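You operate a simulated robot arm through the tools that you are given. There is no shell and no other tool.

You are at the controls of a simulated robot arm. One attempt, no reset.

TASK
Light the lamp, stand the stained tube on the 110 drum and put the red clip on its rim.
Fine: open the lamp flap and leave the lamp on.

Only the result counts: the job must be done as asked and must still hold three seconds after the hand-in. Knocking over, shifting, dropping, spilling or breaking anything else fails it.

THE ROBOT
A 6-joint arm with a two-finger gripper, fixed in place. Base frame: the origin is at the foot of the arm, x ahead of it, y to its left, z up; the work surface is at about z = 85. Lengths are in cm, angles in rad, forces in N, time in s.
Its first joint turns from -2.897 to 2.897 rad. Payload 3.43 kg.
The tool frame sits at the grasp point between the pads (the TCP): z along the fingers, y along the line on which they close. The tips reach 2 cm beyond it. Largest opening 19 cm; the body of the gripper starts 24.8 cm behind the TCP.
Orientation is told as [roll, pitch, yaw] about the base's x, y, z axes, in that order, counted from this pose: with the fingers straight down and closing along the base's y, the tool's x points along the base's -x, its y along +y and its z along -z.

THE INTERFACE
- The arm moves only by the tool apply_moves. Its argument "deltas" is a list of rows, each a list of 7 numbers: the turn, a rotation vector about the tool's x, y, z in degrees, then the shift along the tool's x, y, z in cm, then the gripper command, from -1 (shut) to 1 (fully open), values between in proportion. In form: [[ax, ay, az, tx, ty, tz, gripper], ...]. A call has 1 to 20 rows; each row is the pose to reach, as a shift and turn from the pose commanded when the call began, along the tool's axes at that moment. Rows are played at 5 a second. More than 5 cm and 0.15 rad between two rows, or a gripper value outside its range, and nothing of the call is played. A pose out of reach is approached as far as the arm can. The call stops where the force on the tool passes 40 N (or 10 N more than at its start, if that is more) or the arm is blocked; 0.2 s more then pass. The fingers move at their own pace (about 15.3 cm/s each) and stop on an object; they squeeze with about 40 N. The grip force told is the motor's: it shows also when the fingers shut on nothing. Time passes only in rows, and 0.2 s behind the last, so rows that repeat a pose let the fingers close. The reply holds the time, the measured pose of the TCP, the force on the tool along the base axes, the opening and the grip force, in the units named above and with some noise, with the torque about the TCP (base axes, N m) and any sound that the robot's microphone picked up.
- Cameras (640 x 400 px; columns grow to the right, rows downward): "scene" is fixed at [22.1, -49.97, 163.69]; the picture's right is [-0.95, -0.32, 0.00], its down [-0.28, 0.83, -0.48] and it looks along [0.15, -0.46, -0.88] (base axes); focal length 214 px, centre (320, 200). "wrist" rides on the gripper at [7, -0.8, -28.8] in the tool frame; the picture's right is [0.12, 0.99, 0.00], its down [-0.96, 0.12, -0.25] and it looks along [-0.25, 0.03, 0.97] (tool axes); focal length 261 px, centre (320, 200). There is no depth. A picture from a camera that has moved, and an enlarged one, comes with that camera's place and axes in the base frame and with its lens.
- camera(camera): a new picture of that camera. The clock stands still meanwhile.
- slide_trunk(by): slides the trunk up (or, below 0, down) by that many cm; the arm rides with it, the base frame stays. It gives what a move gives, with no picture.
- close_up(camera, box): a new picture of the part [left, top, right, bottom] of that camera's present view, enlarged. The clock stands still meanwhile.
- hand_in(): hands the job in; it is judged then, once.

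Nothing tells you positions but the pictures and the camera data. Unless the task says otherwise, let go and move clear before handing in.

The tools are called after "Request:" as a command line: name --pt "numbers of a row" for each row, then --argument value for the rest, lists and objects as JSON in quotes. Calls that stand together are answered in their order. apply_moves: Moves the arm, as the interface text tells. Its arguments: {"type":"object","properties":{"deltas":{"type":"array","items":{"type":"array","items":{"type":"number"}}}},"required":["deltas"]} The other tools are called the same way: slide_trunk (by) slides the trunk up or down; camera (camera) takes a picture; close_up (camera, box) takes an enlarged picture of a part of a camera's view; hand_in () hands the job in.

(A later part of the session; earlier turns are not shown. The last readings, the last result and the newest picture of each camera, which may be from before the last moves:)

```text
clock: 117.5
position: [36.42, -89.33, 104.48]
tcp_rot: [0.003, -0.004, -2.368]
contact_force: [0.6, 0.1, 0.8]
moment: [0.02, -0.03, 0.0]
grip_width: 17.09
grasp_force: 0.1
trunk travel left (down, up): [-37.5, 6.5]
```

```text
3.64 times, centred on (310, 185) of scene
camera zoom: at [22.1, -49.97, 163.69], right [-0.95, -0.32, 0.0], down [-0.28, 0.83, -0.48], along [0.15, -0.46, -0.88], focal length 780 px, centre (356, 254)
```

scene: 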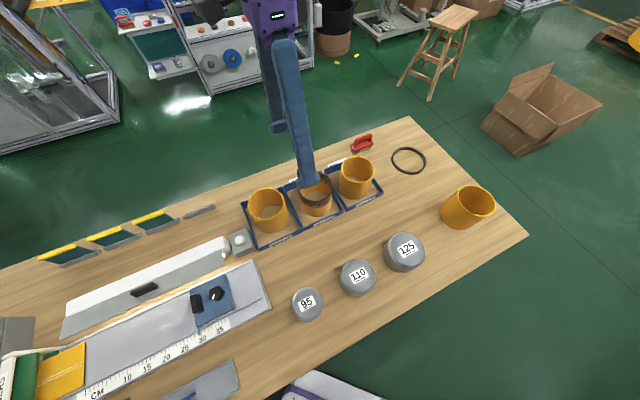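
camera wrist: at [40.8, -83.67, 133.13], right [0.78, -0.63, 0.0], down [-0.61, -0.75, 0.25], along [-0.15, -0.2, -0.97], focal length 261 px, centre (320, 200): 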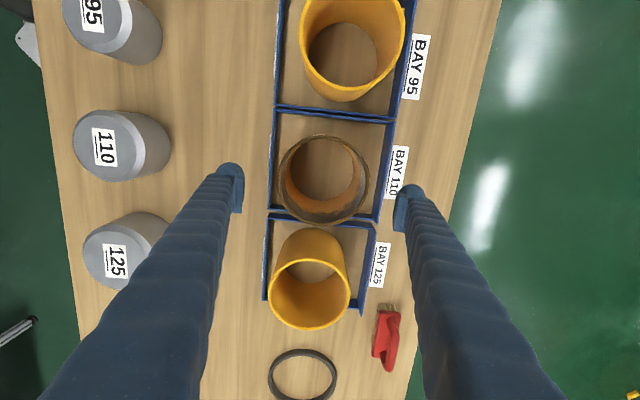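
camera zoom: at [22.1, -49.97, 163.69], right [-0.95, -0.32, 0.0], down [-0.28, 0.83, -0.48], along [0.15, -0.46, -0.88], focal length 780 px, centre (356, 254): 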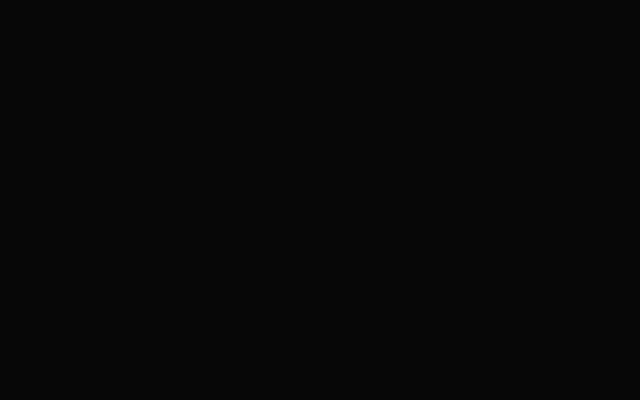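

The rim is 0.7 cm to one side; I'll correct and lower the open fingers around the tube to z≈94.5.

Request:
apply_moves --pt "0 0 0 0.57 0.5 1 0.8" --pt "0 0 0 0.57 0.5 4 0.8" --pt "0 0 0 0.57 0.5 6 0.8" --pt "0 0 0 0.57 0.5 8 0.8" --pt "0 0 0 0.57 0.5 9.5 0.8" --pt "0 0 0 0.57 0.5 9.5 0.8"

Request:
camera --camera "wrist"

```text
clock: 118.9
position: [37.21, -89.18, 95.04]
tcp_rot: [0.003, -0.002, -2.365]
contact_force: [0.1, -0.5, -0.4]
moment: [-0.02, 0.0, 0.01]
grip_width: 17.11
grasp_force: 0.1
trunk travel left (down, up): [-37.5, 6.5]
```

```text
taken
camera wrist: at [41.62, -83.6, 123.66], right [0.78, -0.63, 0.0], down [-0.61, -0.75, 0.25], along [-0.16, -0.2, -0.97], focal length 261 px, centre (320, 200)
```

wrist: 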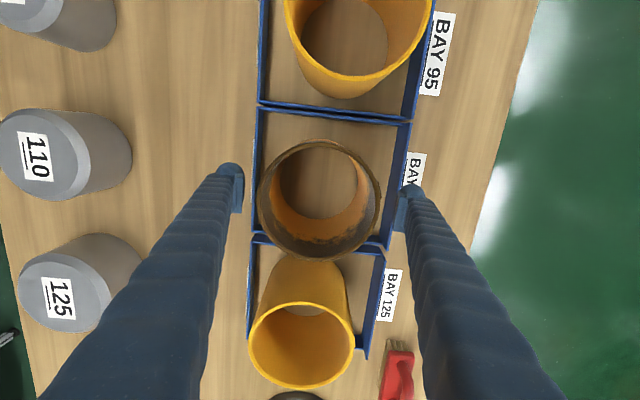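

Nearly centred. Shift 0.25 cm and close on the tube.

Request:
apply_moves --pt "0 0 0 0.25 0 0.3 0.8" --pt "0 0 0 0.25 0 0.3 0.5" --pt "0 0 0 0.25 0 0.3 0.35" --pt "0 0 0 0.25 0 0.3 0.2" --pt "0 0 0 0.25 0 0.3 0.1" --pt "0 0 0 0.25 0 0.3 0.1"

Request:
camera --camera "wrist"

```text
clock: 120.3
position: [37.38, -89.18, 94.71]
tcp_rot: [0.004, -0.001, -2.367]
contact_force: [0.1, -0.2, 0.3]
moment: [0.01, -0.02, -0.01]
grip_width: 13.56
grasp_force: 40.1
trunk travel left (down, up): [-37.5, 6.5]
```

```text
taken
camera wrist: at [41.8, -83.44, 123.36], right [0.78, -0.63, 0.0], down [-0.61, -0.75, 0.25], along [-0.16, -0.2, -0.97], focal length 261 px, centre (320, 200)
```

wrist: 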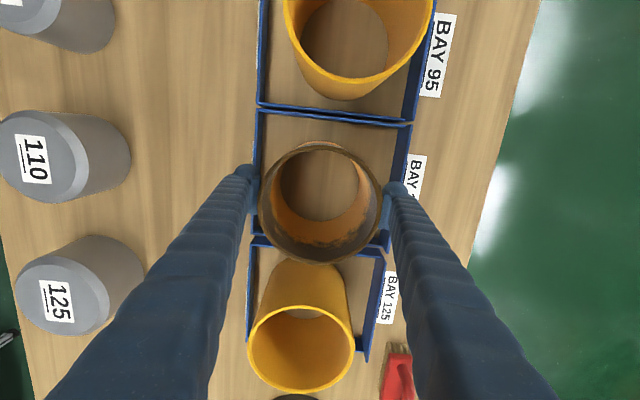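

Gripped at 13.6 cm with 40 N. Lift slowly and watch the load.

Request:
apply_moves --pt "0 0 0 0 0 -0.5 0.1" --pt "0 0 0 0 0 -1.5 0.1" --pt "0 0 0 0 0 -4 0.1" --pt "0 0 0 0 0 -7 0.1" --pt "0 0 0 0 0 -10 0.1" --pt "0 0 0 0 0 -10 0.1"

Request:
camera --camera "wrist"

```text
clock: 121.7
position: [37.44, -88.9, 104.82]
tcp_rot: [0.002, -0.004, -2.367]
contact_force: [-0.1, 0.1, 0.2]
moment: [-0.02, 0.0, -0.01]
grip_width: 13.57
grasp_force: 40.2
trunk travel left (down, up): [-37.5, 6.5]
```

```text
taken
camera wrist: at [41.83, -83.32, 133.47], right [0.78, -0.63, 0.0], down [-0.61, -0.75, 0.25], along [-0.16, -0.2, -0.97], focal length 261 px, centre (320, 200)
```

wrist: 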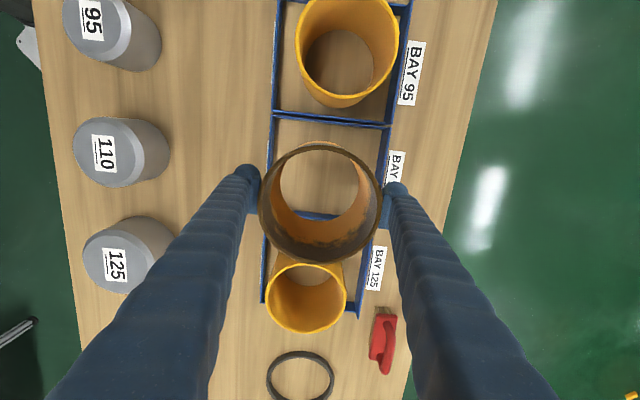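

The tube is up, securely held. Raise more and carry it over toward the 110 drum.

Request:
apply_moves --pt "0 0 0 0 0 -3 0.1" --pt "0 0 0 0 -1 -6 0.1" --pt "0 0 0 0 -4 -8 0.1" --pt "0 0 0 0 -8 -8 0.1" --pt "0 0 0 0 -12 -8 0.1" --pt "0 0 0 0 -16 -8 0.1" --pt "0 0 0 0 -20 -8 0.1" --pt "0 0 0 0 -24 -8 0.1" --pt "0 0 0 0 -28 -8 0.1" --pt "0 0 0 0 -31 -8 0.1" --pt "0 0 0 0 -33.2 -8 0.1" --pt "0 0 0 0 -33.2 -8 0.1"

Request:
camera --camera "wrist"

Request:
camera --camera "scene"

```text
clock: 124.3
position: [14.14, -65.14, 112.62]
tcp_rot: [0.001, -0.002, -2.366]
contact_force: [-0.3, -0.6, -1.7]
moment: [0.0, 0.0, -0.05]
grip_width: 13.57
grasp_force: 39.5
trunk travel left (down, up): [-37.5, 6.5]
```

```text
taken
camera wrist: at [18.61, -59.58, 141.27], right [0.78, -0.63, 0.0], down [-0.61, -0.75, 0.25], along [-0.16, -0.2, -0.97], focal length 261 px, centre (320, 200)
```

wrist: 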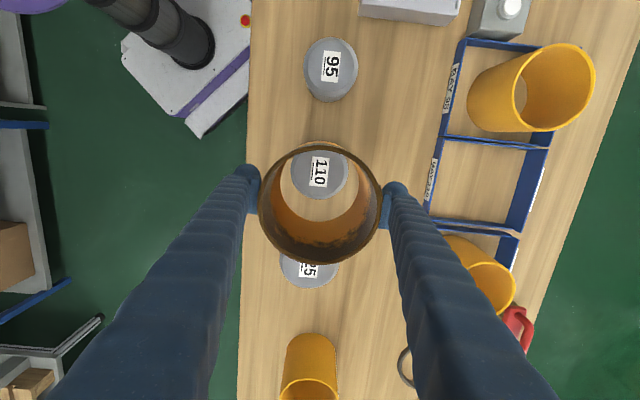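

```text
taken
```

scene: 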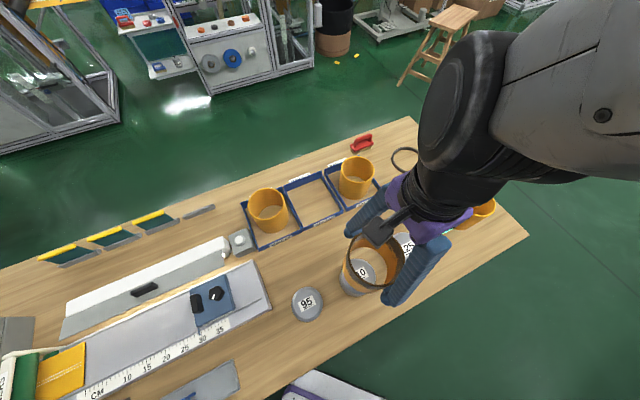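

I can see the 110 drum through the tube. Enlarge to align precisely.

Request:
close_up --camera "wrist" --box '[255, 130, 385, 270]'

```text
2.86 times, centred on (320, 200) of wrist
camera zoom: at [18.61, -59.58, 141.27], right [0.78, -0.63, 0.0], down [-0.61, -0.75, 0.25], along [-0.16, -0.2, -0.97], focal length 745 px, centre (320, 200)
```

zoom: 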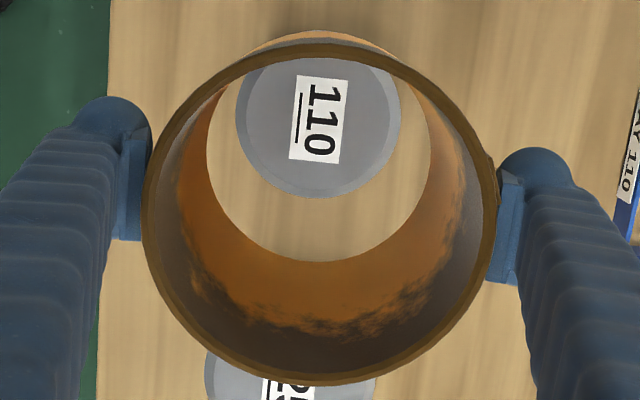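

Through the tube the drum looks about 11.0 cm and the tube's bore about 11.7 cm; offset is only ~0.2 cm. Shift by that and lower to just above the drum, then look again.

Request:
apply_moves --pt "0 0 0 0.1 0 2 0.1" --pt "0 0 0 0.2 0 4 0.1" --pt "0 0 0 0.2 0 6.5 0.1" --pt "0 0 0 0.2 0 8.8 0.1" --pt "0 0 0 0.2 0 8.8 0.1"

Request:
close_up --camera "wrist" --box '[255, 130, 385, 270]'

Request:
close_up --camera "scene" --box '[300, 200, 440, 320]'

```text
clock: 125.5
position: [14.34, -65.05, 103.81]
tcp_rot: [0.002, -0.003, -2.366]
contact_force: [-0.4, -0.4, -1.0]
moment: [0.02, -0.01, -0.03]
grip_width: 13.57
grasp_force: 39.8
trunk travel left (down, up): [-37.5, 6.5]
```

```text
2.86 times, centred on (320, 200) of wrist
camera zoom: at [18.67, -59.52, 132.51], right [0.78, -0.63, 0.0], down [-0.61, -0.75, 0.25], along [-0.16, -0.2, -0.97], focal length 745 px, centre (320, 200)
```

zoom: 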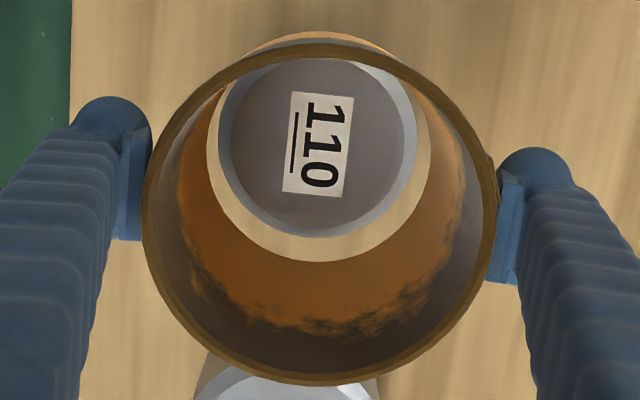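

```text
3.33 times, centred on (370, 260) of scene
camera zoom: at [22.1, -49.97, 163.69], right [-0.95, -0.32, 0.0], down [-0.28, 0.83, -0.48], along [0.15, -0.46, -0.88], focal length 715 px, centre (153, 0)
```

zoom: 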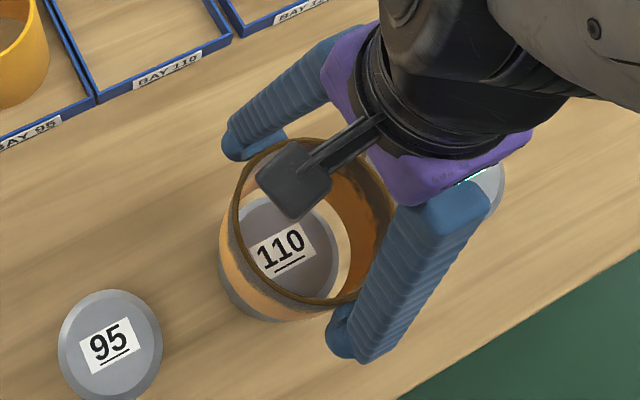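

Alignment is good; another 0.2 cm correction and then lower gently onto the drum's chamfer.

Request:
apply_moves --pt "0 0 0 0.2 0 0.3 0.1" --pt "0 0 0 0.22 0 1.0 0.1" --pt "0 0 0 0.22 0 1.7 0.1" --pt "0 0 0 0.22 0 2.4 0.1" --pt "0 0 0 0.22 0 3.1 0.1" --pt "0 0 0 0.22 0 3.8 0.1" --pt "0 0 0 0.22 0 4.5 0.1" --pt "0 0 0 0.22 0 4.5 0.1"

Request:
close_up --camera "wrist" --box '[255, 130, 385, 270]'

Request:
close_up --camera "scene" --box '[300, 200, 440, 320]'

```text
clock: 127.3
position: [14.44, -64.84, 99.35]
tcp_rot: [0.0, -0.003, -2.364]
contact_force: [-0.6, 0.3, -0.3]
moment: [0.04, 0.02, 0.01]
grip_width: 13.56
grasp_force: 39.5
trunk travel left (down, up): [-37.5, 6.5]
```

```text
2.86 times, centred on (320, 200) of wrist
camera zoom: at [18.87, -59.41, 127.98], right [0.78, -0.63, 0.0], down [-0.61, -0.75, 0.25], along [-0.16, -0.2, -0.97], focal length 745 px, centre (320, 200)
```

zoom: 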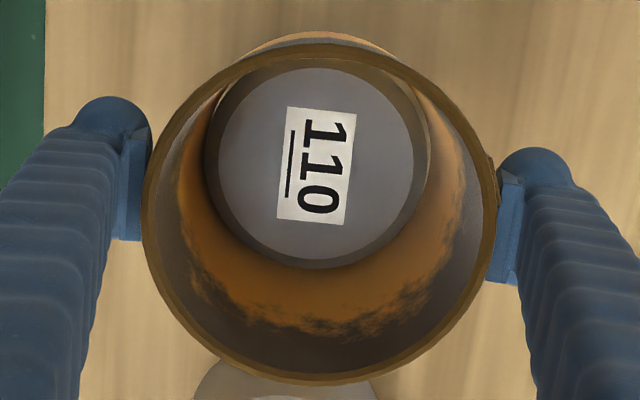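

```text
3.33 times, centred on (370, 260) of scene
camera zoom: at [22.1, -49.97, 163.69], right [-0.95, -0.32, 0.0], down [-0.28, 0.83, -0.48], along [0.15, -0.46, -0.88], focal length 715 px, centre (153, 0)
```

zoom: 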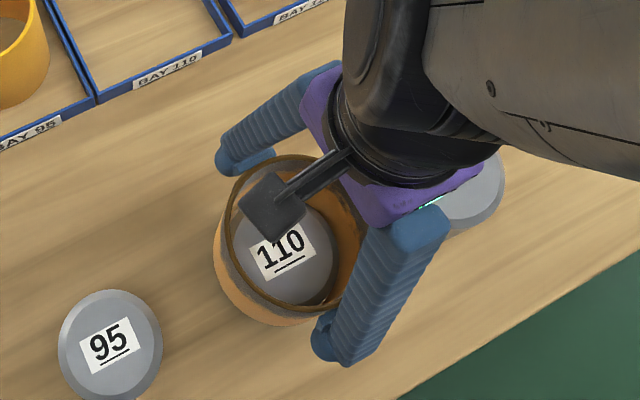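

The tube has slipped over the drum. Continue down until it stands.

Request:
apply_moves --pt "0 0 0 0 0 0.8 0.1" --pt "0 0 0 0 0 1.6 0.1" --pt "0 0 0 0 0 2.4 0.1" --pt "0 0 0 0 0 3.2 0.1" --pt "0 0 0 0 0 3.8 0.1" --pt "0 0 0 0 0 4.2 0.1" --pt "0 0 0 0 0 4.6 0.1" --pt "0 0 0 0 0 5.0 0.1" --pt "0 0 0 0 0 5.3 0.1"

Request:
close_up --camera "wrist" --box '[255, 130, 385, 270]'

Request:
close_up --camera "scene" --box '[300, 200, 440, 320]'

```text
clock: 129.2
position: [14.41, -65.01, 94.68]
tcp_rot: [0.006, -0.004, -2.366]
contact_force: [-1.6, 4.9, 15.5]
moment: [-0.31, -0.1, 0.02]
grip_width: 13.6
grasp_force: 40.1
trunk travel left (down, up): [-37.5, 6.5]
stopped in row 9: the force on the tool passed its limit at 46 N (the readings are from after the stop); the commanded pose is now the measured one
```

```text
2.86 times, centred on (320, 200) of wrist
camera zoom: at [18.84, -59.31, 123.32], right [0.78, -0.63, 0.0], down [-0.61, -0.75, 0.25], along [-0.15, -0.2, -0.97], focal length 745 px, centre (320, 200)
```

zoom: 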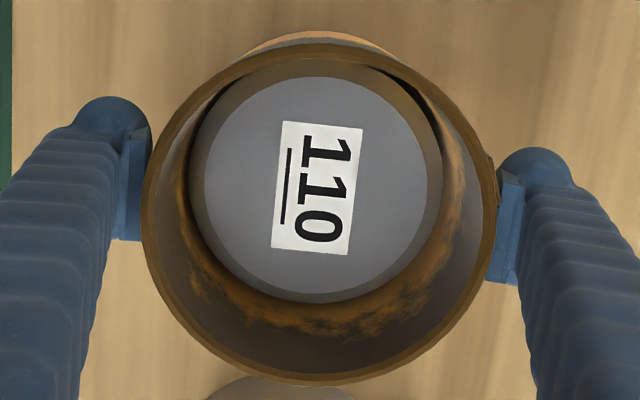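

```text
3.33 times, centred on (370, 260) of scene
camera zoom: at [22.1, -49.97, 163.69], right [-0.95, -0.32, 0.0], down [-0.28, 0.83, -0.48], along [0.15, -0.46, -0.88], focal length 715 px, centre (153, 0)
```

zoom: 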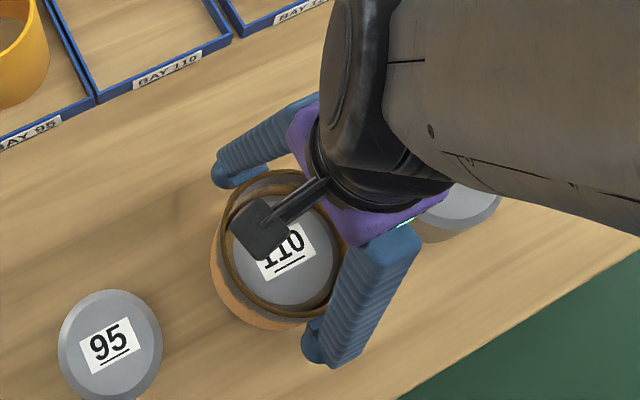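

It stands fully down (same height as in its bay). Open the gripper and rise straight up.

Request:
apply_moves --pt "0 0 0 0 0 -0.2 0.3" --pt "0 0 0 0 0 -0.2 0.6" --pt "0 0 0 0 0 -0.2 0.7" --pt "0 0 0 0 0 -3 0.7" --pt "0 0 0 0 0 -7 0.7" --pt "0 0 0 0 0 -11 0.7" --pt "0 0 0 0 0 -15 0.7" --pt "0 0 0 0 0 -19 0.7" --pt "0 0 0 0 0 -23 0.7" --pt "0 0 0 0 0 -23 0.7"

Request:
camera --camera "wrist"

Request:
close_up --camera "wrist" --box '[250, 120, 390, 240]'

```text
clock: 131.4
position: [14.44, -64.91, 117.65]
tcp_rot: [0.002, -0.004, -2.366]
contact_force: [-0.6, -0.4, -0.2]
moment: [-0.04, 0.02, 0.01]
grip_width: 16.16
grasp_force: 0.2
trunk travel left (down, up): [-37.5, 6.5]
```

```text
taken
camera wrist: at [18.87, -59.34, 146.19], right [0.78, -0.63, 0.0], down [-0.61, -0.75, 0.25], along [-0.15, -0.2, -0.97], focal length 261 px, centre (320, 200)
```

wrist: 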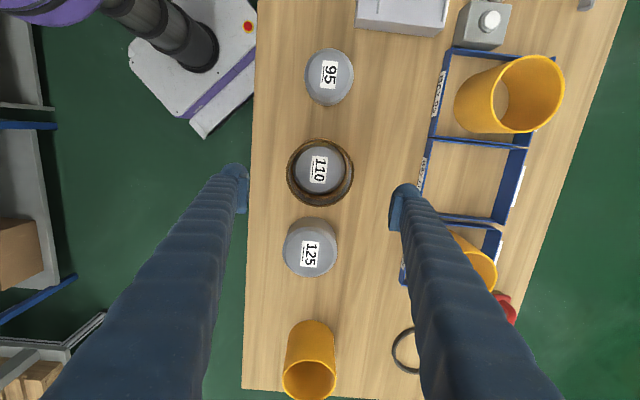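

```text
3.33 times, centred on (320, 180) of wrist
camera zoom: at [18.87, -59.34, 146.19], right [0.78, -0.63, 0.0], down [-0.61, -0.75, 0.25], along [-0.15, -0.2, -0.97], focal length 869 px, centre (320, 267)
```

zoom: 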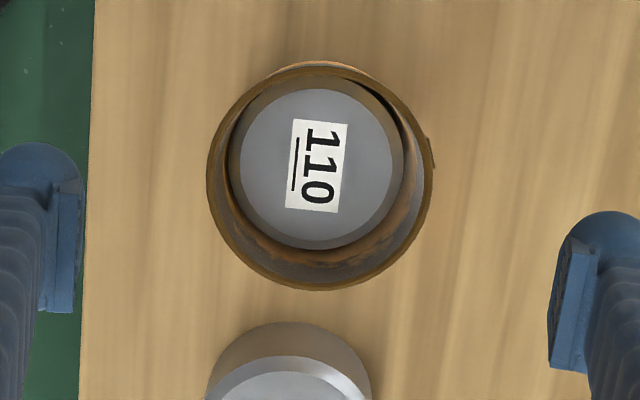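

The stained tube stands on the 110 drum. Now the red clip: move over to the clip tray near (52,-18), turning the gripper back on the way.

Request:
apply_moves --pt "0 0 -6.5 4 -0.5 0 0.3" --pt "0 0 -13 8 -1 0 0.3" --pt "0 0 -19.5 12 -1.5 0 0.3" --pt "0 0 -26 16 -2 0 0.3" --pt "0 0 -32.5 20 -2.5 0 0.3" --pt "0 0 -39 24 -3 0 0.3" --pt "0 0 -45.5 28 -3.5 0 0.3" --pt "0 0 -52 32 -4 0 0.3" --pt "0 0 -58.5 36 -4.5 0 0.3" --pt "0 0 -65 40 -5 0 0.3" --pt "0 0 -71.5 44 -5.5 0 0.3" --pt "0 0 -78 48 -6 0 0.3" --pt "0 0 -84.5 51 -6.6 0 0.3" --pt "0 0 -90 54 -7.2 0 0.3" --pt "0 0 -90 54 -7.2 0 0.3"

Request:
camera --camera "wrist"

Request:
camera --camera "scene"

```text
clock: 134.6
position: [48.05, -22.07, 117.29]
tcp_rot: [-0.003, -0.006, -0.795]
contact_force: [-0.8, -0.5, 0.8]
moment: [-0.04, -0.01, 0.01]
grip_width: 12.35
grasp_force: 0.0
trunk travel left (down, up): [-37.5, 6.5]
```

```text
taken
camera wrist: at [42.49, -17.49, 145.95], right [0.63, 0.78, 0.0], down [0.76, -0.6, 0.25], along [0.19, -0.16, -0.97], focal length 261 px, centre (320, 200)
```

wrist: 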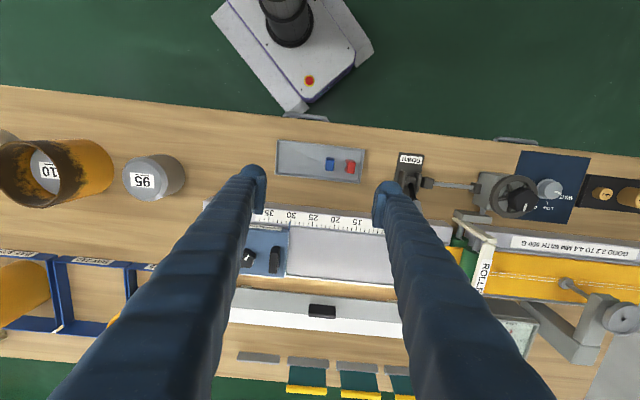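

```text
taken
```

scene: 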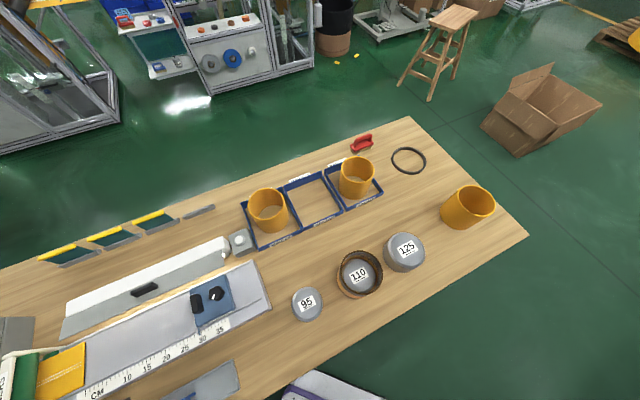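

The scene is good: tube on the 110 drum, everything else in place. Enlarge the clips.

Request:
close_up --camera "wrist" --box '[310, 140, 380, 190]'

Request:
close_up --camera "wrist" --box '[260, 110, 440, 220]'

```text
8.00 times, centred on (345, 165) of wrist
camera zoom: at [42.49, -17.49, 145.95], right [0.63, 0.78, 0.0], down [0.76, -0.6, 0.25], along [0.19, -0.16, -0.97], focal length 2085 px, centre (120, 480)
```

zoom: 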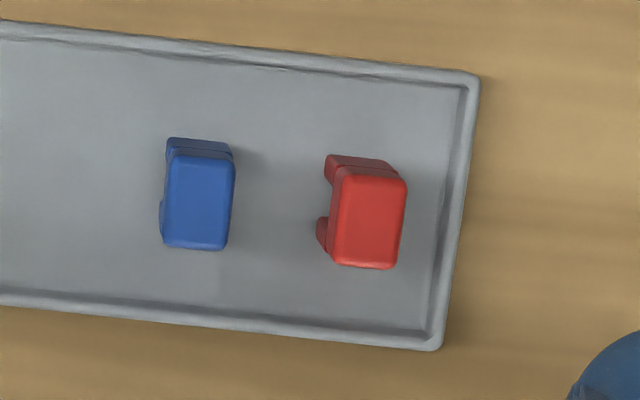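

```text
3.56 times, centred on (350, 165) of wrist
camera zoom: at [42.49, -17.49, 145.95], right [0.63, 0.78, 0.0], down [0.76, -0.6, 0.25], along [0.19, -0.16, -0.97], focal length 927 px, centre (213, 324)
```

zoom: 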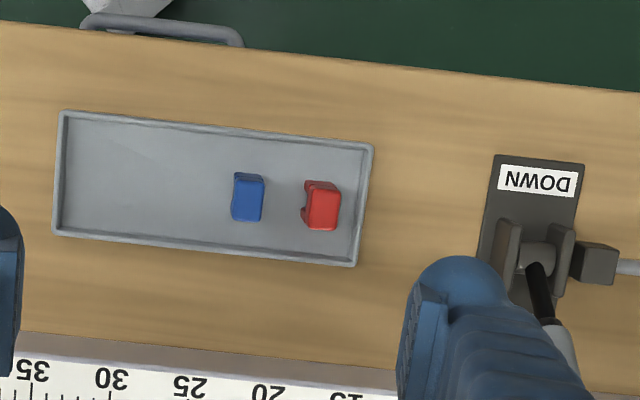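

The red clip stands on the tray as an inverted U (legs down, slot running along the tray's length). I'll tilt sideways to look at its profile.

Request:
apply_moves --pt "-7 0 0 0.2 -0.5 3 0.3" --pt "-14 0 0 0.3 -1 6 0.3" --pt "-21 0 0 0.5 -1.5 9 0.3" --pt "-28 0 0 0.5 -1.5 12 0.3" --pt "-35 0 0 0.5 -1.5 14 0.3" --pt "-35 0 0 0.5 -1.5 14 0.3"

Request:
camera --camera "wrist"

```text
clock: 136.0
position: [46.65, -22.75, 103.38]
tcp_rot: [0.607, -0.002, -0.796]
contact_force: [-0.6, -0.7, -0.6]
moment: [0.08, 0.0, 0.08]
grip_width: 12.32
grasp_force: 0.2
trunk travel left (down, up): [-37.5, 6.5]
```

```text
taken
camera wrist: at [29.4, -29.79, 126.26], right [0.5, 0.66, 0.57], down [0.64, -0.72, 0.27], along [0.59, 0.23, -0.78], focal length 261 px, centre (320, 200)
```

wrist: 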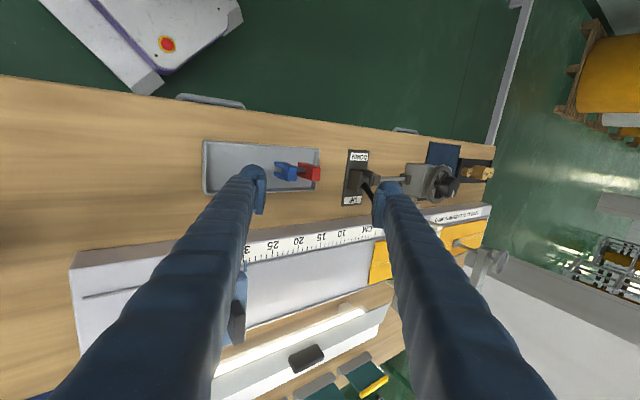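

Request:
close_up --camera "wrist" --box '[265, 145, 335, 195]'

```text
8.00 times, centred on (300, 170) of wrist
camera zoom: at [29.4, -29.79, 126.26], right [0.5, 0.66, 0.57], down [0.64, -0.72, 0.27], along [0.59, 0.23, -0.78], focal length 2085 px, centre (480, 440)
```

zoom: 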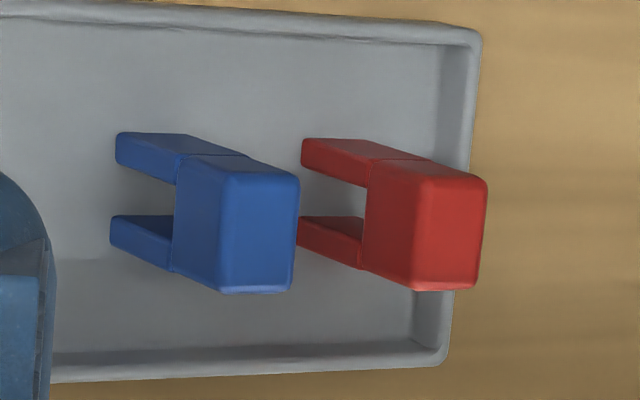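

The clip's geometry is clear: a head about 2.7×1.9 cm and 2.2 tall (z≈88–90.4) on two 2.6 cm legs with a 1 cm gap — just right for the tube's ~0.6 cm wall. I'll straighten up and turn the gripper to close across the legs' direction, gripping only the head.

Request:
apply_moves --pt "7 0 0 0 0 -1 0.0" --pt "14 0 0 0 0 -2 0.0" --pt "21 0 0 0 0 -3 0.0" --pt "28 0 0 0 0 -3 0.0" --pt "35 0 0 0 0 -3 0.0" --pt "35 0 0 0 0 -3 0.0"

Request:
apply_moves --pt "0 0 -8 0 0 0 -0.37" --pt "0 0 -16 0 0 0 -0.37" --pt "0 0 -24 0 0 0 -0.37" --pt "0 0 -32 0 0 0 -0.37" --pt "0 0 -40 0 0 0 -0.37" --pt "0 0 -48 0 0 0 -0.37" --pt "0 0 -56 0 0 0 -0.37" --pt "0 0 -64 0 0 0 -0.37" --pt "0 0 -72 0 0 0 -0.37" --pt "0 0 -80 0 0 0 -0.37" --pt "0 0 -88 0 0 0 -0.37" --pt "0 0 -90 0 0 0 -0.37"

Request:
camera --camera "wrist"

```text
clock: 137.4
position: [45.46, -24.0, 105.82]
tcp_rot: [-0.004, -0.005, -0.794]
contact_force: [-0.6, 0.9, -0.7]
moment: [-0.04, 0.02, -0.01]
grip_width: 9.51
grasp_force: 0.1
trunk travel left (down, up): [-37.5, 6.5]
```

```text
clock: 140.0
position: [45.44, -24.05, 105.75]
tcp_rot: [-0.004, 0.005, 0.777]
contact_force: [1.2, -0.2, 0.1]
moment: [-0.01, -0.01, 0.03]
grip_width: 5.98
grasp_force: 0.1
trunk travel left (down, up): [-37.5, 6.5]
```

```text
taken
camera wrist: at [40.98, -29.45, 134.44], right [-0.78, 0.62, 0.0], down [0.61, 0.76, 0.24], along [0.15, 0.19, -0.97], focal length 261 px, centre (320, 200)
```

wrist: 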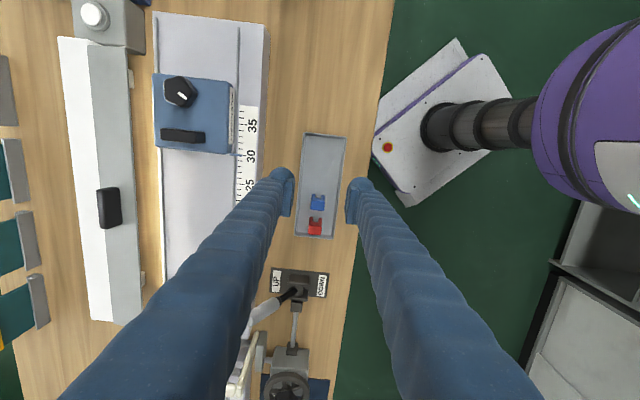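

Request:
close_up --camera "wrist" --box '[285, 180, 355, 245]'

```text
6.15 times, centred on (320, 212) of wrist
camera zoom: at [40.98, -29.45, 134.44], right [-0.78, 0.62, 0.0], down [0.61, 0.76, 0.24], along [0.15, 0.19, -0.97], focal length 1604 px, centre (320, 123)
```

zoom: 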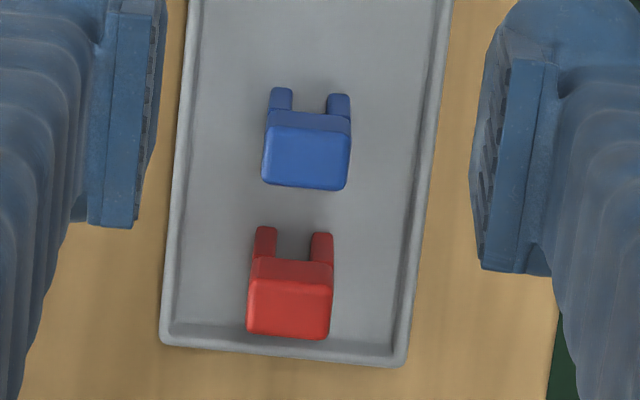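

Clip head centre at about (52.0,-17.0). Move over it and down to z 96, then check.

Request:
apply_moves --pt "0 0 0 -4 0.2 0 -0.37" --pt "0 0 0 -8 0.4 2 -0.37" --pt "0 0 0 -9.66 0.46 5 -0.37" --pt "0 0 0 -9.66 0.46 9 -0.37" --pt "0 0 0 -9.66 0.46 10 -0.37" --pt "0 0 0 -9.66 0.46 10 -0.37"

Request:
close_up --camera "wrist" --box '[250, 130, 390, 260]'

Request:
camera --camera "wrist"

```text
clock: 141.4
position: [52.1, -16.97, 95.69]
tcp_rot: [-0.002, 0.007, 0.774]
contact_force: [-0.5, 0.6, 0.1]
moment: [-0.03, 0.04, -0.01]
grip_width: 5.97
grasp_force: 0.1
trunk travel left (down, up): [-37.5, 6.5]
```

```text
3.08 times, centred on (320, 195) of wrist
camera zoom: at [47.6, -22.31, 124.37], right [-0.78, 0.63, 0.0], down [0.61, 0.76, 0.24], along [0.15, 0.19, -0.97], focal length 802 px, centre (320, 215)
```

zoom: 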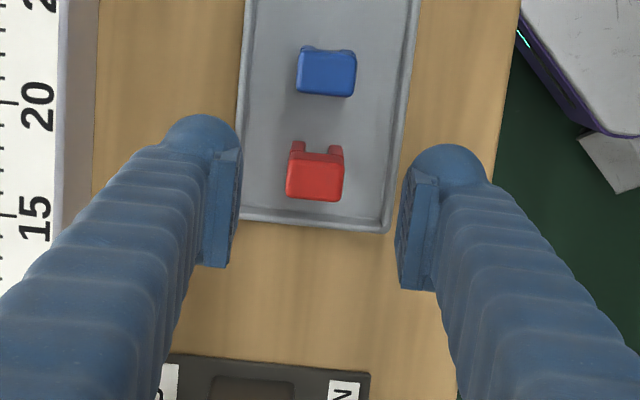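

```text
taken
camera wrist: at [47.6, -22.31, 124.37], right [-0.78, 0.63, 0.0], down [0.61, 0.76, 0.24], along [0.15, 0.19, -0.97], focal length 261 px, centre (320, 200)
```

wrist: 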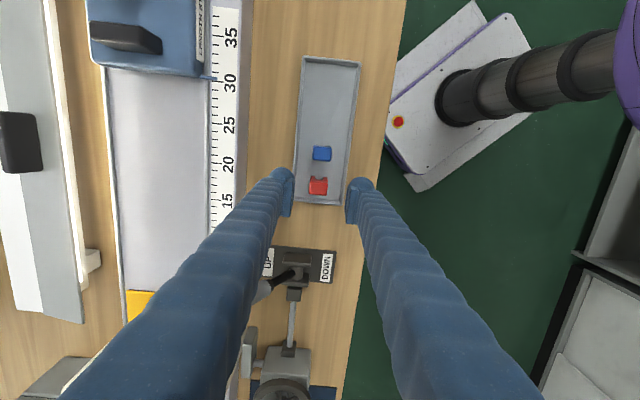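

Offset only 0.3 cm; correct and lower around the head.

Request:
apply_moves --pt "0 0 0 -0.3 -0.15 1.5 -0.37" --pt "0 0 0 -0.3 -0.15 3 -0.37" --pt "0 0 0 -0.3 -0.15 4.2 -0.37" --pt "0 0 0 -0.3 -0.15 4.2 -0.37"

Request:
close_up --camera "wrist" --box '[270, 150, 370, 240]'

```text
clock: 142.4
position: [52.29, -16.81, 91.42]
tcp_rot: [-0.002, 0.003, 0.775]
contact_force: [-0.5, 1.1, 0.2]
moment: [0.03, -0.02, -0.01]
grip_width: 5.98
grasp_force: 0.1
trunk travel left (down, up): [-37.5, 6.5]
```

```text
4.44 times, centred on (320, 195) of wrist
camera zoom: at [47.86, -22.29, 120.2], right [-0.78, 0.63, 0.0], down [0.61, 0.76, 0.24], along [0.15, 0.19, -0.97], focal length 1158 px, centre (320, 222)
```

zoom: 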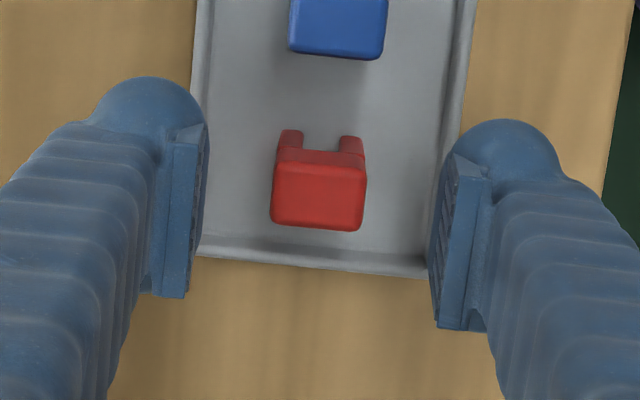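

Aligned. Lower 0.9 cm and close on the head.

Request:
apply_moves --pt "0 0 0 0 0 0.5 -0.37" --pt "0 0 0 0 0 0.9 -0.37" --pt "0 0 0 0 0 0.9 -0.55" --pt "0 0 0 0 0 0.9 -0.7" --pt "0 0 0 0 0 0.9 -0.9" --pt "0 0 0 0 0 0.9 -0.9"

Request:
close_up --camera "wrist" --box '[270, 150, 370, 240]'

```text
clock: 143.8
position: [52.34, -16.83, 90.52]
tcp_rot: [-0.003, 0.005, 0.773]
contact_force: [-0.2, 1.3, -0.8]
moment: [-0.01, -0.01, 0.01]
grip_width: 2.24
grasp_force: 39.9
trunk travel left (down, up): [-37.5, 6.5]
```

```text
4.44 times, centred on (320, 195) of wrist
camera zoom: at [47.87, -22.29, 119.28], right [-0.78, 0.63, 0.0], down [0.61, 0.76, 0.24], along [0.15, 0.19, -0.97], focal length 1158 px, centre (320, 222)
```

zoom: 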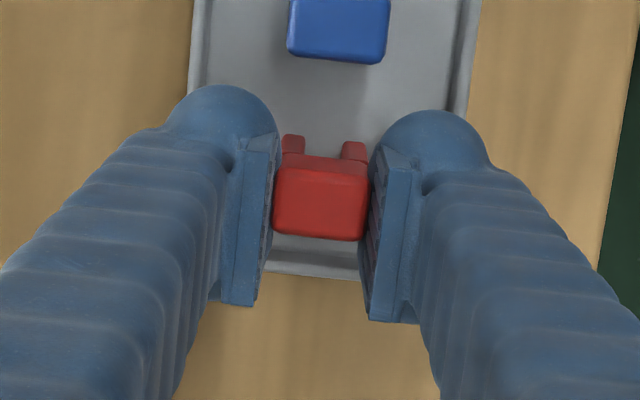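

Clip gripped (2.24 cm). Lift it straight up and check.

Request:
apply_moves --pt "0 0 0 0 0 -1 -0.9" --pt "0 0 0 0 0 -4 -0.9" --pt "0 0 0 0 0 -8 -0.9" --pt "0 0 0 0 0 -12 -0.9" --pt "0 0 0 0 0 -16 -0.9" --pt "0 0 0 0 0 -20 -0.9" --pt "0 0 0 0 0 -24 -0.9" --pt "0 0 0 0 0 -24 -0.9"

Request:
camera --camera "wrist"

Request:
close_up --camera "wrist" --box '[270, 150, 370, 240]'

```text
clock: 145.6
position: [52.45, -16.6, 114.63]
tcp_rot: [-0.003, 0.004, 0.776]
contact_force: [-0.6, 0.2, 0.3]
moment: [-0.03, 0.06, -0.02]
grip_width: 2.24
grasp_force: 39.7
trunk travel left (down, up): [-37.5, 6.5]
```

```text
taken
camera wrist: at [47.95, -22.13, 143.36], right [-0.78, 0.63, 0.0], down [0.61, 0.76, 0.24], along [0.15, 0.19, -0.97], focal length 261 px, centre (320, 200)
```

wrist: 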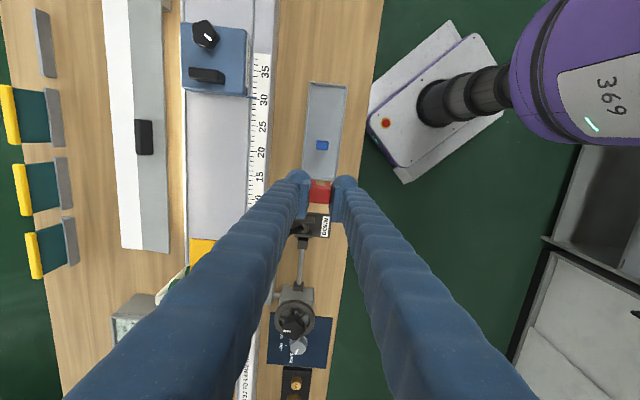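

```text
4.44 times, centred on (320, 195) of wrist
camera zoom: at [47.95, -22.13, 143.36], right [-0.78, 0.63, 0.0], down [0.61, 0.76, 0.24], along [0.15, 0.19, -0.97], focal length 1158 px, centre (320, 222)
```

zoom: 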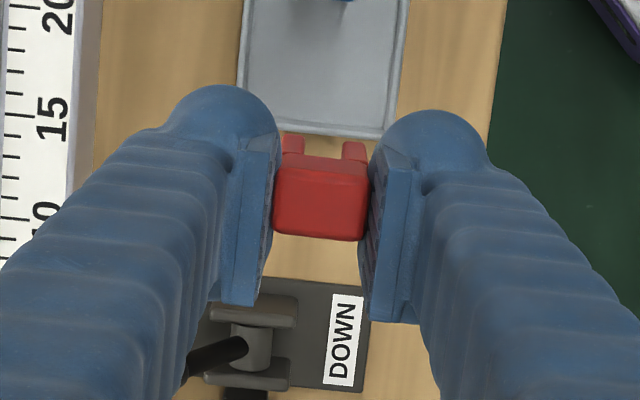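

The clip is held upright, legs down. Carry it over to the tube's near-side rim at about (13.9,-59.4), turning so the slot follows the rim there.

Request:
apply_moves --pt "0 0 3.2 4.1 -0.25 0 -0.9" --pt "0 0 6.4 8.2 -0.5 0 -0.9" --pt "0 0 9.6 12.3 -0.75 0 -0.9" --pt "0 0 12.8 16.4 -1 0 -0.9" --pt "0 0 16 20.5 -1.25 0 -0.9" --pt "0 0 19.2 24.6 -1.5 0 -0.9" --pt "0 0 22.4 28.7 -1.8 0 -0.9" --pt "0 0 25.6 32.8 -2.05 0 -0.9" --pt "0 0 28.8 36.9 -2.3 0 -0.9" --pt "0 0 32 41 -2.55 0 -0.9" --pt "0 0 35.2 45.1 -2.8 0 -0.9" --pt "0 0 38.4 49.2 -3.05 0 -0.9" --pt "0 0 41.6 53.3 -3.3 0 -0.9" --pt "0 0 44.5 57.4 -3.57 0 -0.9" --pt "0 0 44.5 57.4 -3.57 0 -0.9"

Request:
camera --camera "wrist"

Request:
camera --camera "scene"

```text
clock: 148.8
position: [13.66, -59.44, 114.84]
tcp_rot: [-0.005, 0.001, -0.001]
contact_force: [0.8, 1.0, 0.3]
moment: [0.0, 0.06, 0.01]
grip_width: 2.22
grasp_force: 40.0
trunk travel left (down, up): [-37.5, 6.5]
```

```text
taken
camera wrist: at [6.58, -60.12, 143.54], right [-0.12, 0.99, -0.01], down [0.96, 0.12, 0.25], along [0.25, 0.02, -0.97], focal length 261 px, centre (320, 200)
```

wrist: 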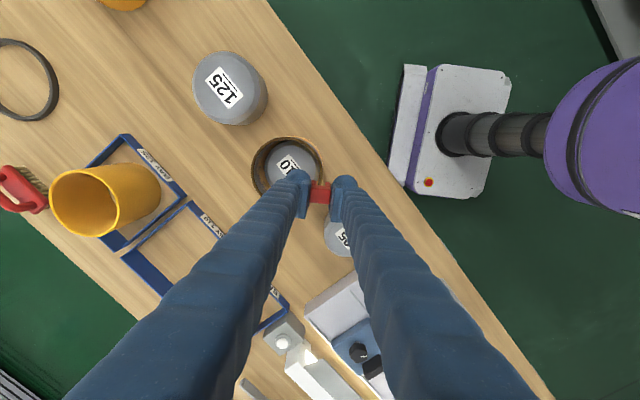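

```text
taken
```

scene: 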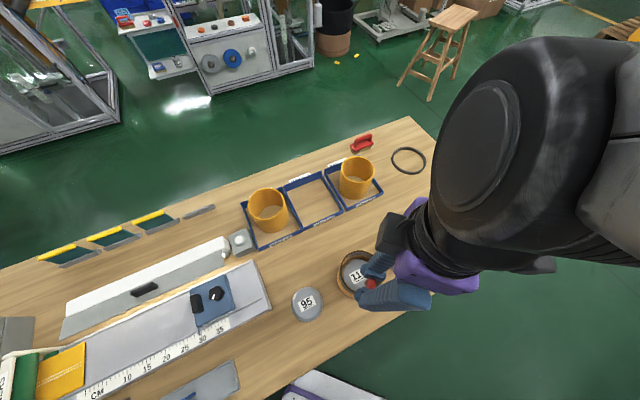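

Above the near rim. Enlarge to fit the rim circle precisely.

Request:
close_up --camera "wrist" --box '[235, 120, 375, 230]'

```text
3.64 times, centred on (305, 175) of wrist
camera zoom: at [6.58, -60.12, 143.54], right [-0.12, 0.99, -0.01], down [0.96, 0.12, 0.25], along [0.25, 0.02, -0.97], focal length 948 px, centre (374, 291)
```

zoom: 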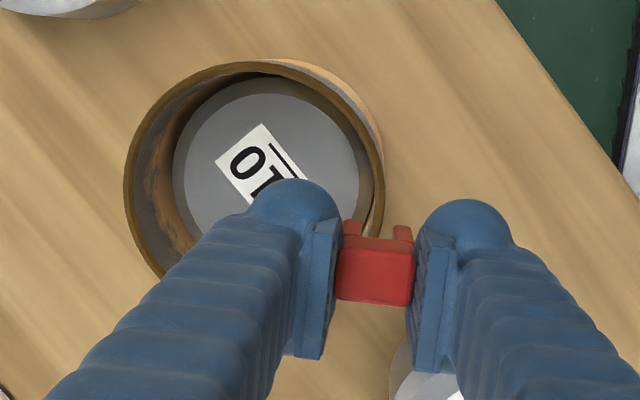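

The rim centre is about 6 cm to one side as planned; I need +1.3 cm along the rim and +0.2 cm outward. Apply and descend until the legs are ~2 cm above the rim.

Request:
apply_moves --pt "0 0 0 -0.7 0.1 2 -0.9" --pt "0 0 0 -1.3 0.22 5 -0.9" --pt "0 0 0 -1.3 0.22 8 -0.9" --pt "0 0 0 -1.3 0.22 11 -0.9" --pt "0 0 0 -1.3 0.22 12 -0.9" --pt "0 0 0 -1.3 0.22 12 -0.9"

Request:
close_up --camera "wrist" --box '[215, 110, 375, 240]'

Request:
close_up --camera "scene" --box '[310, 220, 450, 330]'

```text
clock: 150.2
position: [15.07, -59.39, 102.84]
tcp_rot: [-0.005, 0.0, -0.002]
contact_force: [-0.7, 0.3, -0.6]
moment: [-0.01, -0.03, 0.01]
grip_width: 2.22
grasp_force: 39.9
trunk travel left (down, up): [-37.5, 6.5]
```

```text
3.08 times, centred on (295, 175) of wrist
camera zoom: at [7.95, -59.99, 131.51], right [-0.12, 0.99, -0.01], down [0.96, 0.11, 0.25], along [0.25, 0.02, -0.97], focal length 802 px, centre (397, 277)
```

zoom: 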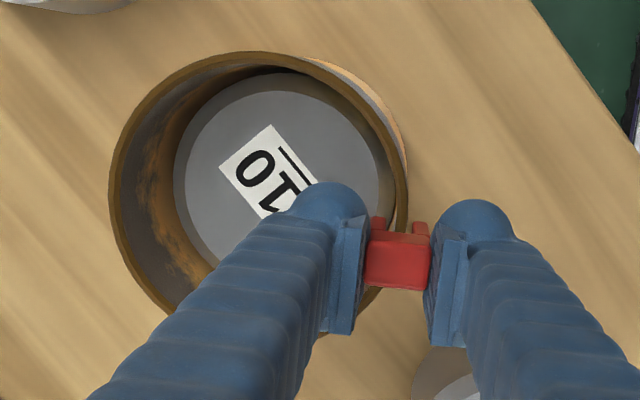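

```text
3.64 times, centred on (380, 275) of scene
camera zoom: at [22.1, -49.97, 163.69], right [-0.95, -0.32, 0.0], down [-0.28, 0.83, -0.48], along [0.15, -0.46, -0.88], focal length 780 px, centre (102, -73)
```

zoom: 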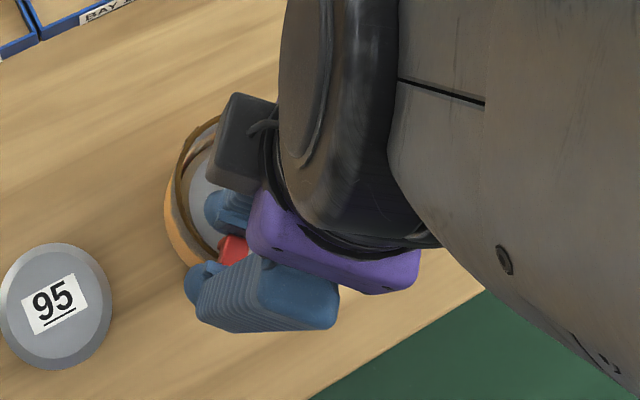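

The rim now runs right between the clip's legs (offset under 0.1 cm). Lower slowly onto the rim.

Request:
apply_moves --pt "0 0 0 0 0 1 -0.9" --pt "0 0 0 0 0 1.8 -0.9" --pt "0 0 0 0 0 2.4 -0.9" --pt "0 0 0 0 0 3.0 -0.9" --pt "0 0 0 0 0 3.5 -0.9" --pt "0 0 0 0 0 3.5 -0.9"

Request:
close_up --camera "wrist" --box '[215, 110, 375, 240]'

Request:
close_up --camera "wrist" --box '[290, 150, 350, 220]'

```text
clock: 151.6
position: [14.92, -59.2, 99.46]
tcp_rot: [-0.009, 0.0, -0.001]
contact_force: [0.5, 0.6, 34.3]
moment: [0.03, 0.05, 0.02]
grip_width: 2.27
grasp_force: 39.7
trunk travel left (down, up): [-37.5, 6.5]
```

```text
3.08 times, centred on (295, 175) of wrist
camera zoom: at [7.96, -59.98, 128.18], right [-0.12, 0.99, -0.01], down [0.96, 0.12, 0.25], along [0.25, 0.02, -0.97], focal length 802 px, centre (397, 277)
```

zoom: 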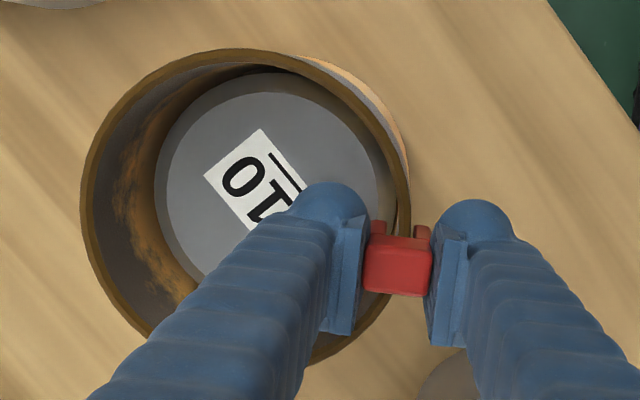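

```text
5.71 times, centred on (320, 185) of wrist
camera zoom: at [7.96, -59.98, 128.18], right [-0.12, 0.99, -0.01], down [0.96, 0.12, 0.25], along [0.25, 0.02, -0.97], focal length 1489 px, centre (320, 286)
```

zoom: 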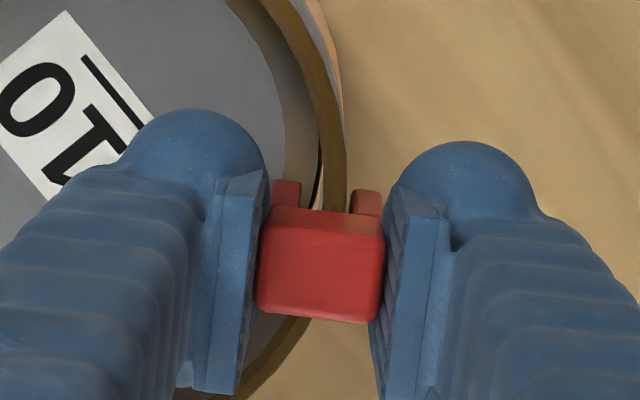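

The legs met the rim: the wall sits about 0.2 cm toward the outer leg. Rise a little, shift 0.22 cm outward, look again.

Request:
apply_moves --pt "0 0 0 0 0 -0.7 -0.9" --pt "0 0 0 0 0.22 -0.7 -0.9" --pt "0 0 0 0 0.22 -0.7 -0.9"

Request:
close_up --camera "wrist" --box '[290, 150, 350, 220]'

```text
clock: 152.4
position: [15.06, -59.11, 99.97]
tcp_rot: [-0.006, -0.002, -0.001]
contact_force: [0.3, 0.4, -0.3]
moment: [0.0, 0.02, 0.02]
grip_width: 2.2
grasp_force: 40.5
trunk travel left (down, up): [-37.5, 6.5]
```

```text
5.71 times, centred on (320, 185) of wrist
camera zoom: at [7.96, -59.82, 128.74], right [-0.12, 0.99, -0.01], down [0.96, 0.12, 0.25], along [0.25, 0.02, -0.97], focal length 1489 px, centre (320, 286)
```

zoom: 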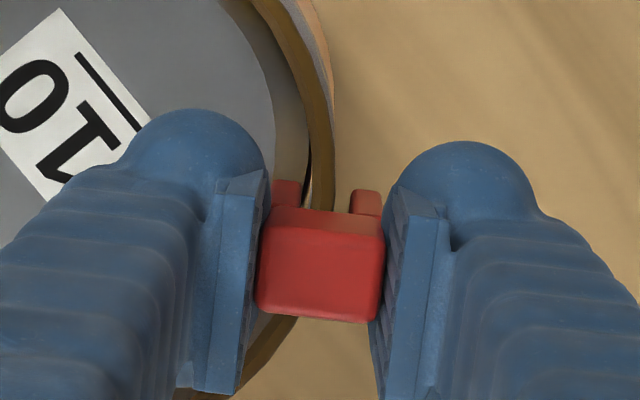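

Now the wall is centred in the gap. Lower again.

Request:
apply_moves --pt "0 0 0 0 0 0.4 -0.9" --pt "0 0 0 0 0 0.8 -0.9" --pt "0 0 0 0 0 1.2 -0.9" --pt "0 0 0 0 0 1.2 -0.9"

Request:
close_up --camera "wrist" --box '[290, 150, 350, 220]'

```text
clock: 153.2
position: [15.14, -58.97, 99.47]
tcp_rot: [-0.009, -0.001, -0.003]
contact_force: [-2.1, 7.1, 22.1]
moment: [0.07, 0.1, 0.0]
grip_width: 2.23
grasp_force: 40.0
trunk travel left (down, up): [-37.5, 6.5]
stopped in row 3: the force on the tool passed its limit at 52 N (the readings are from after the stop); the commanded pose is now the measured one
```

```text
5.71 times, centred on (320, 185) of wrist
camera zoom: at [7.96, -59.76, 128.13], right [-0.12, 0.99, -0.01], down [0.96, 0.12, 0.25], along [0.25, 0.02, -0.97], focal length 1489 px, centre (320, 286)
```

zoom: 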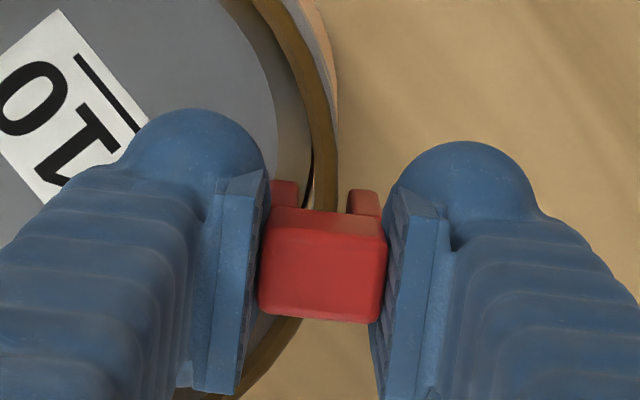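

Re-measuring from two heights, the rim is actually at z≈97.9, so this contact means the clip is fully seated (rim against the slot's top, legs on both sides of the wall). I'll relieve the pressure slightly and open the fingers gently.

Request:
apply_moves --pt "0 0 0 0 0 -0.1 -0.9" --pt "0 0 0 0 0 -0.1 -0.72" --pt "0 0 0 0 0 -0.1 -0.6" --pt "0 0 0 0 0 -0.1 -0.5" --pt "0 0 0 0 0 -0.1 -0.5"

Request:
close_up --camera "wrist" --box '[270, 130, 370, 230]'

```text
clock: 154.4
position: [15.14, -59.2, 99.36]
tcp_rot: [-0.008, 0.0, -0.002]
contact_force: [0.0, 0.8, 0.1]
moment: [-0.04, 0.0, 0.0]
grip_width: 4.76
grasp_force: 0.0
trunk travel left (down, up): [-37.5, 6.5]
```

```text
4.00 times, centred on (320, 180) of wrist
camera zoom: at [8.05, -59.91, 128.05], right [-0.12, 0.99, -0.01], down [0.96, 0.12, 0.25], along [0.25, 0.02, -0.97], focal length 1043 px, centre (320, 280)
```

zoom: 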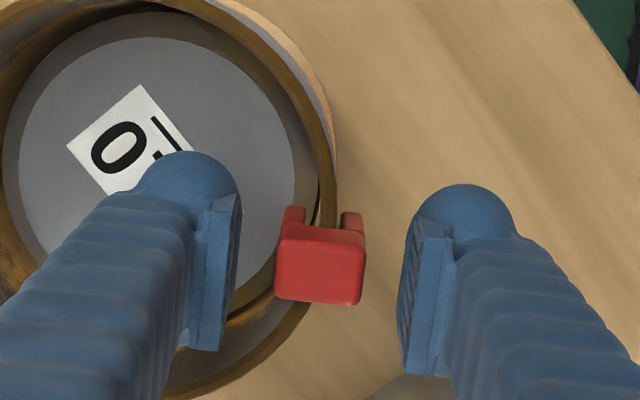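

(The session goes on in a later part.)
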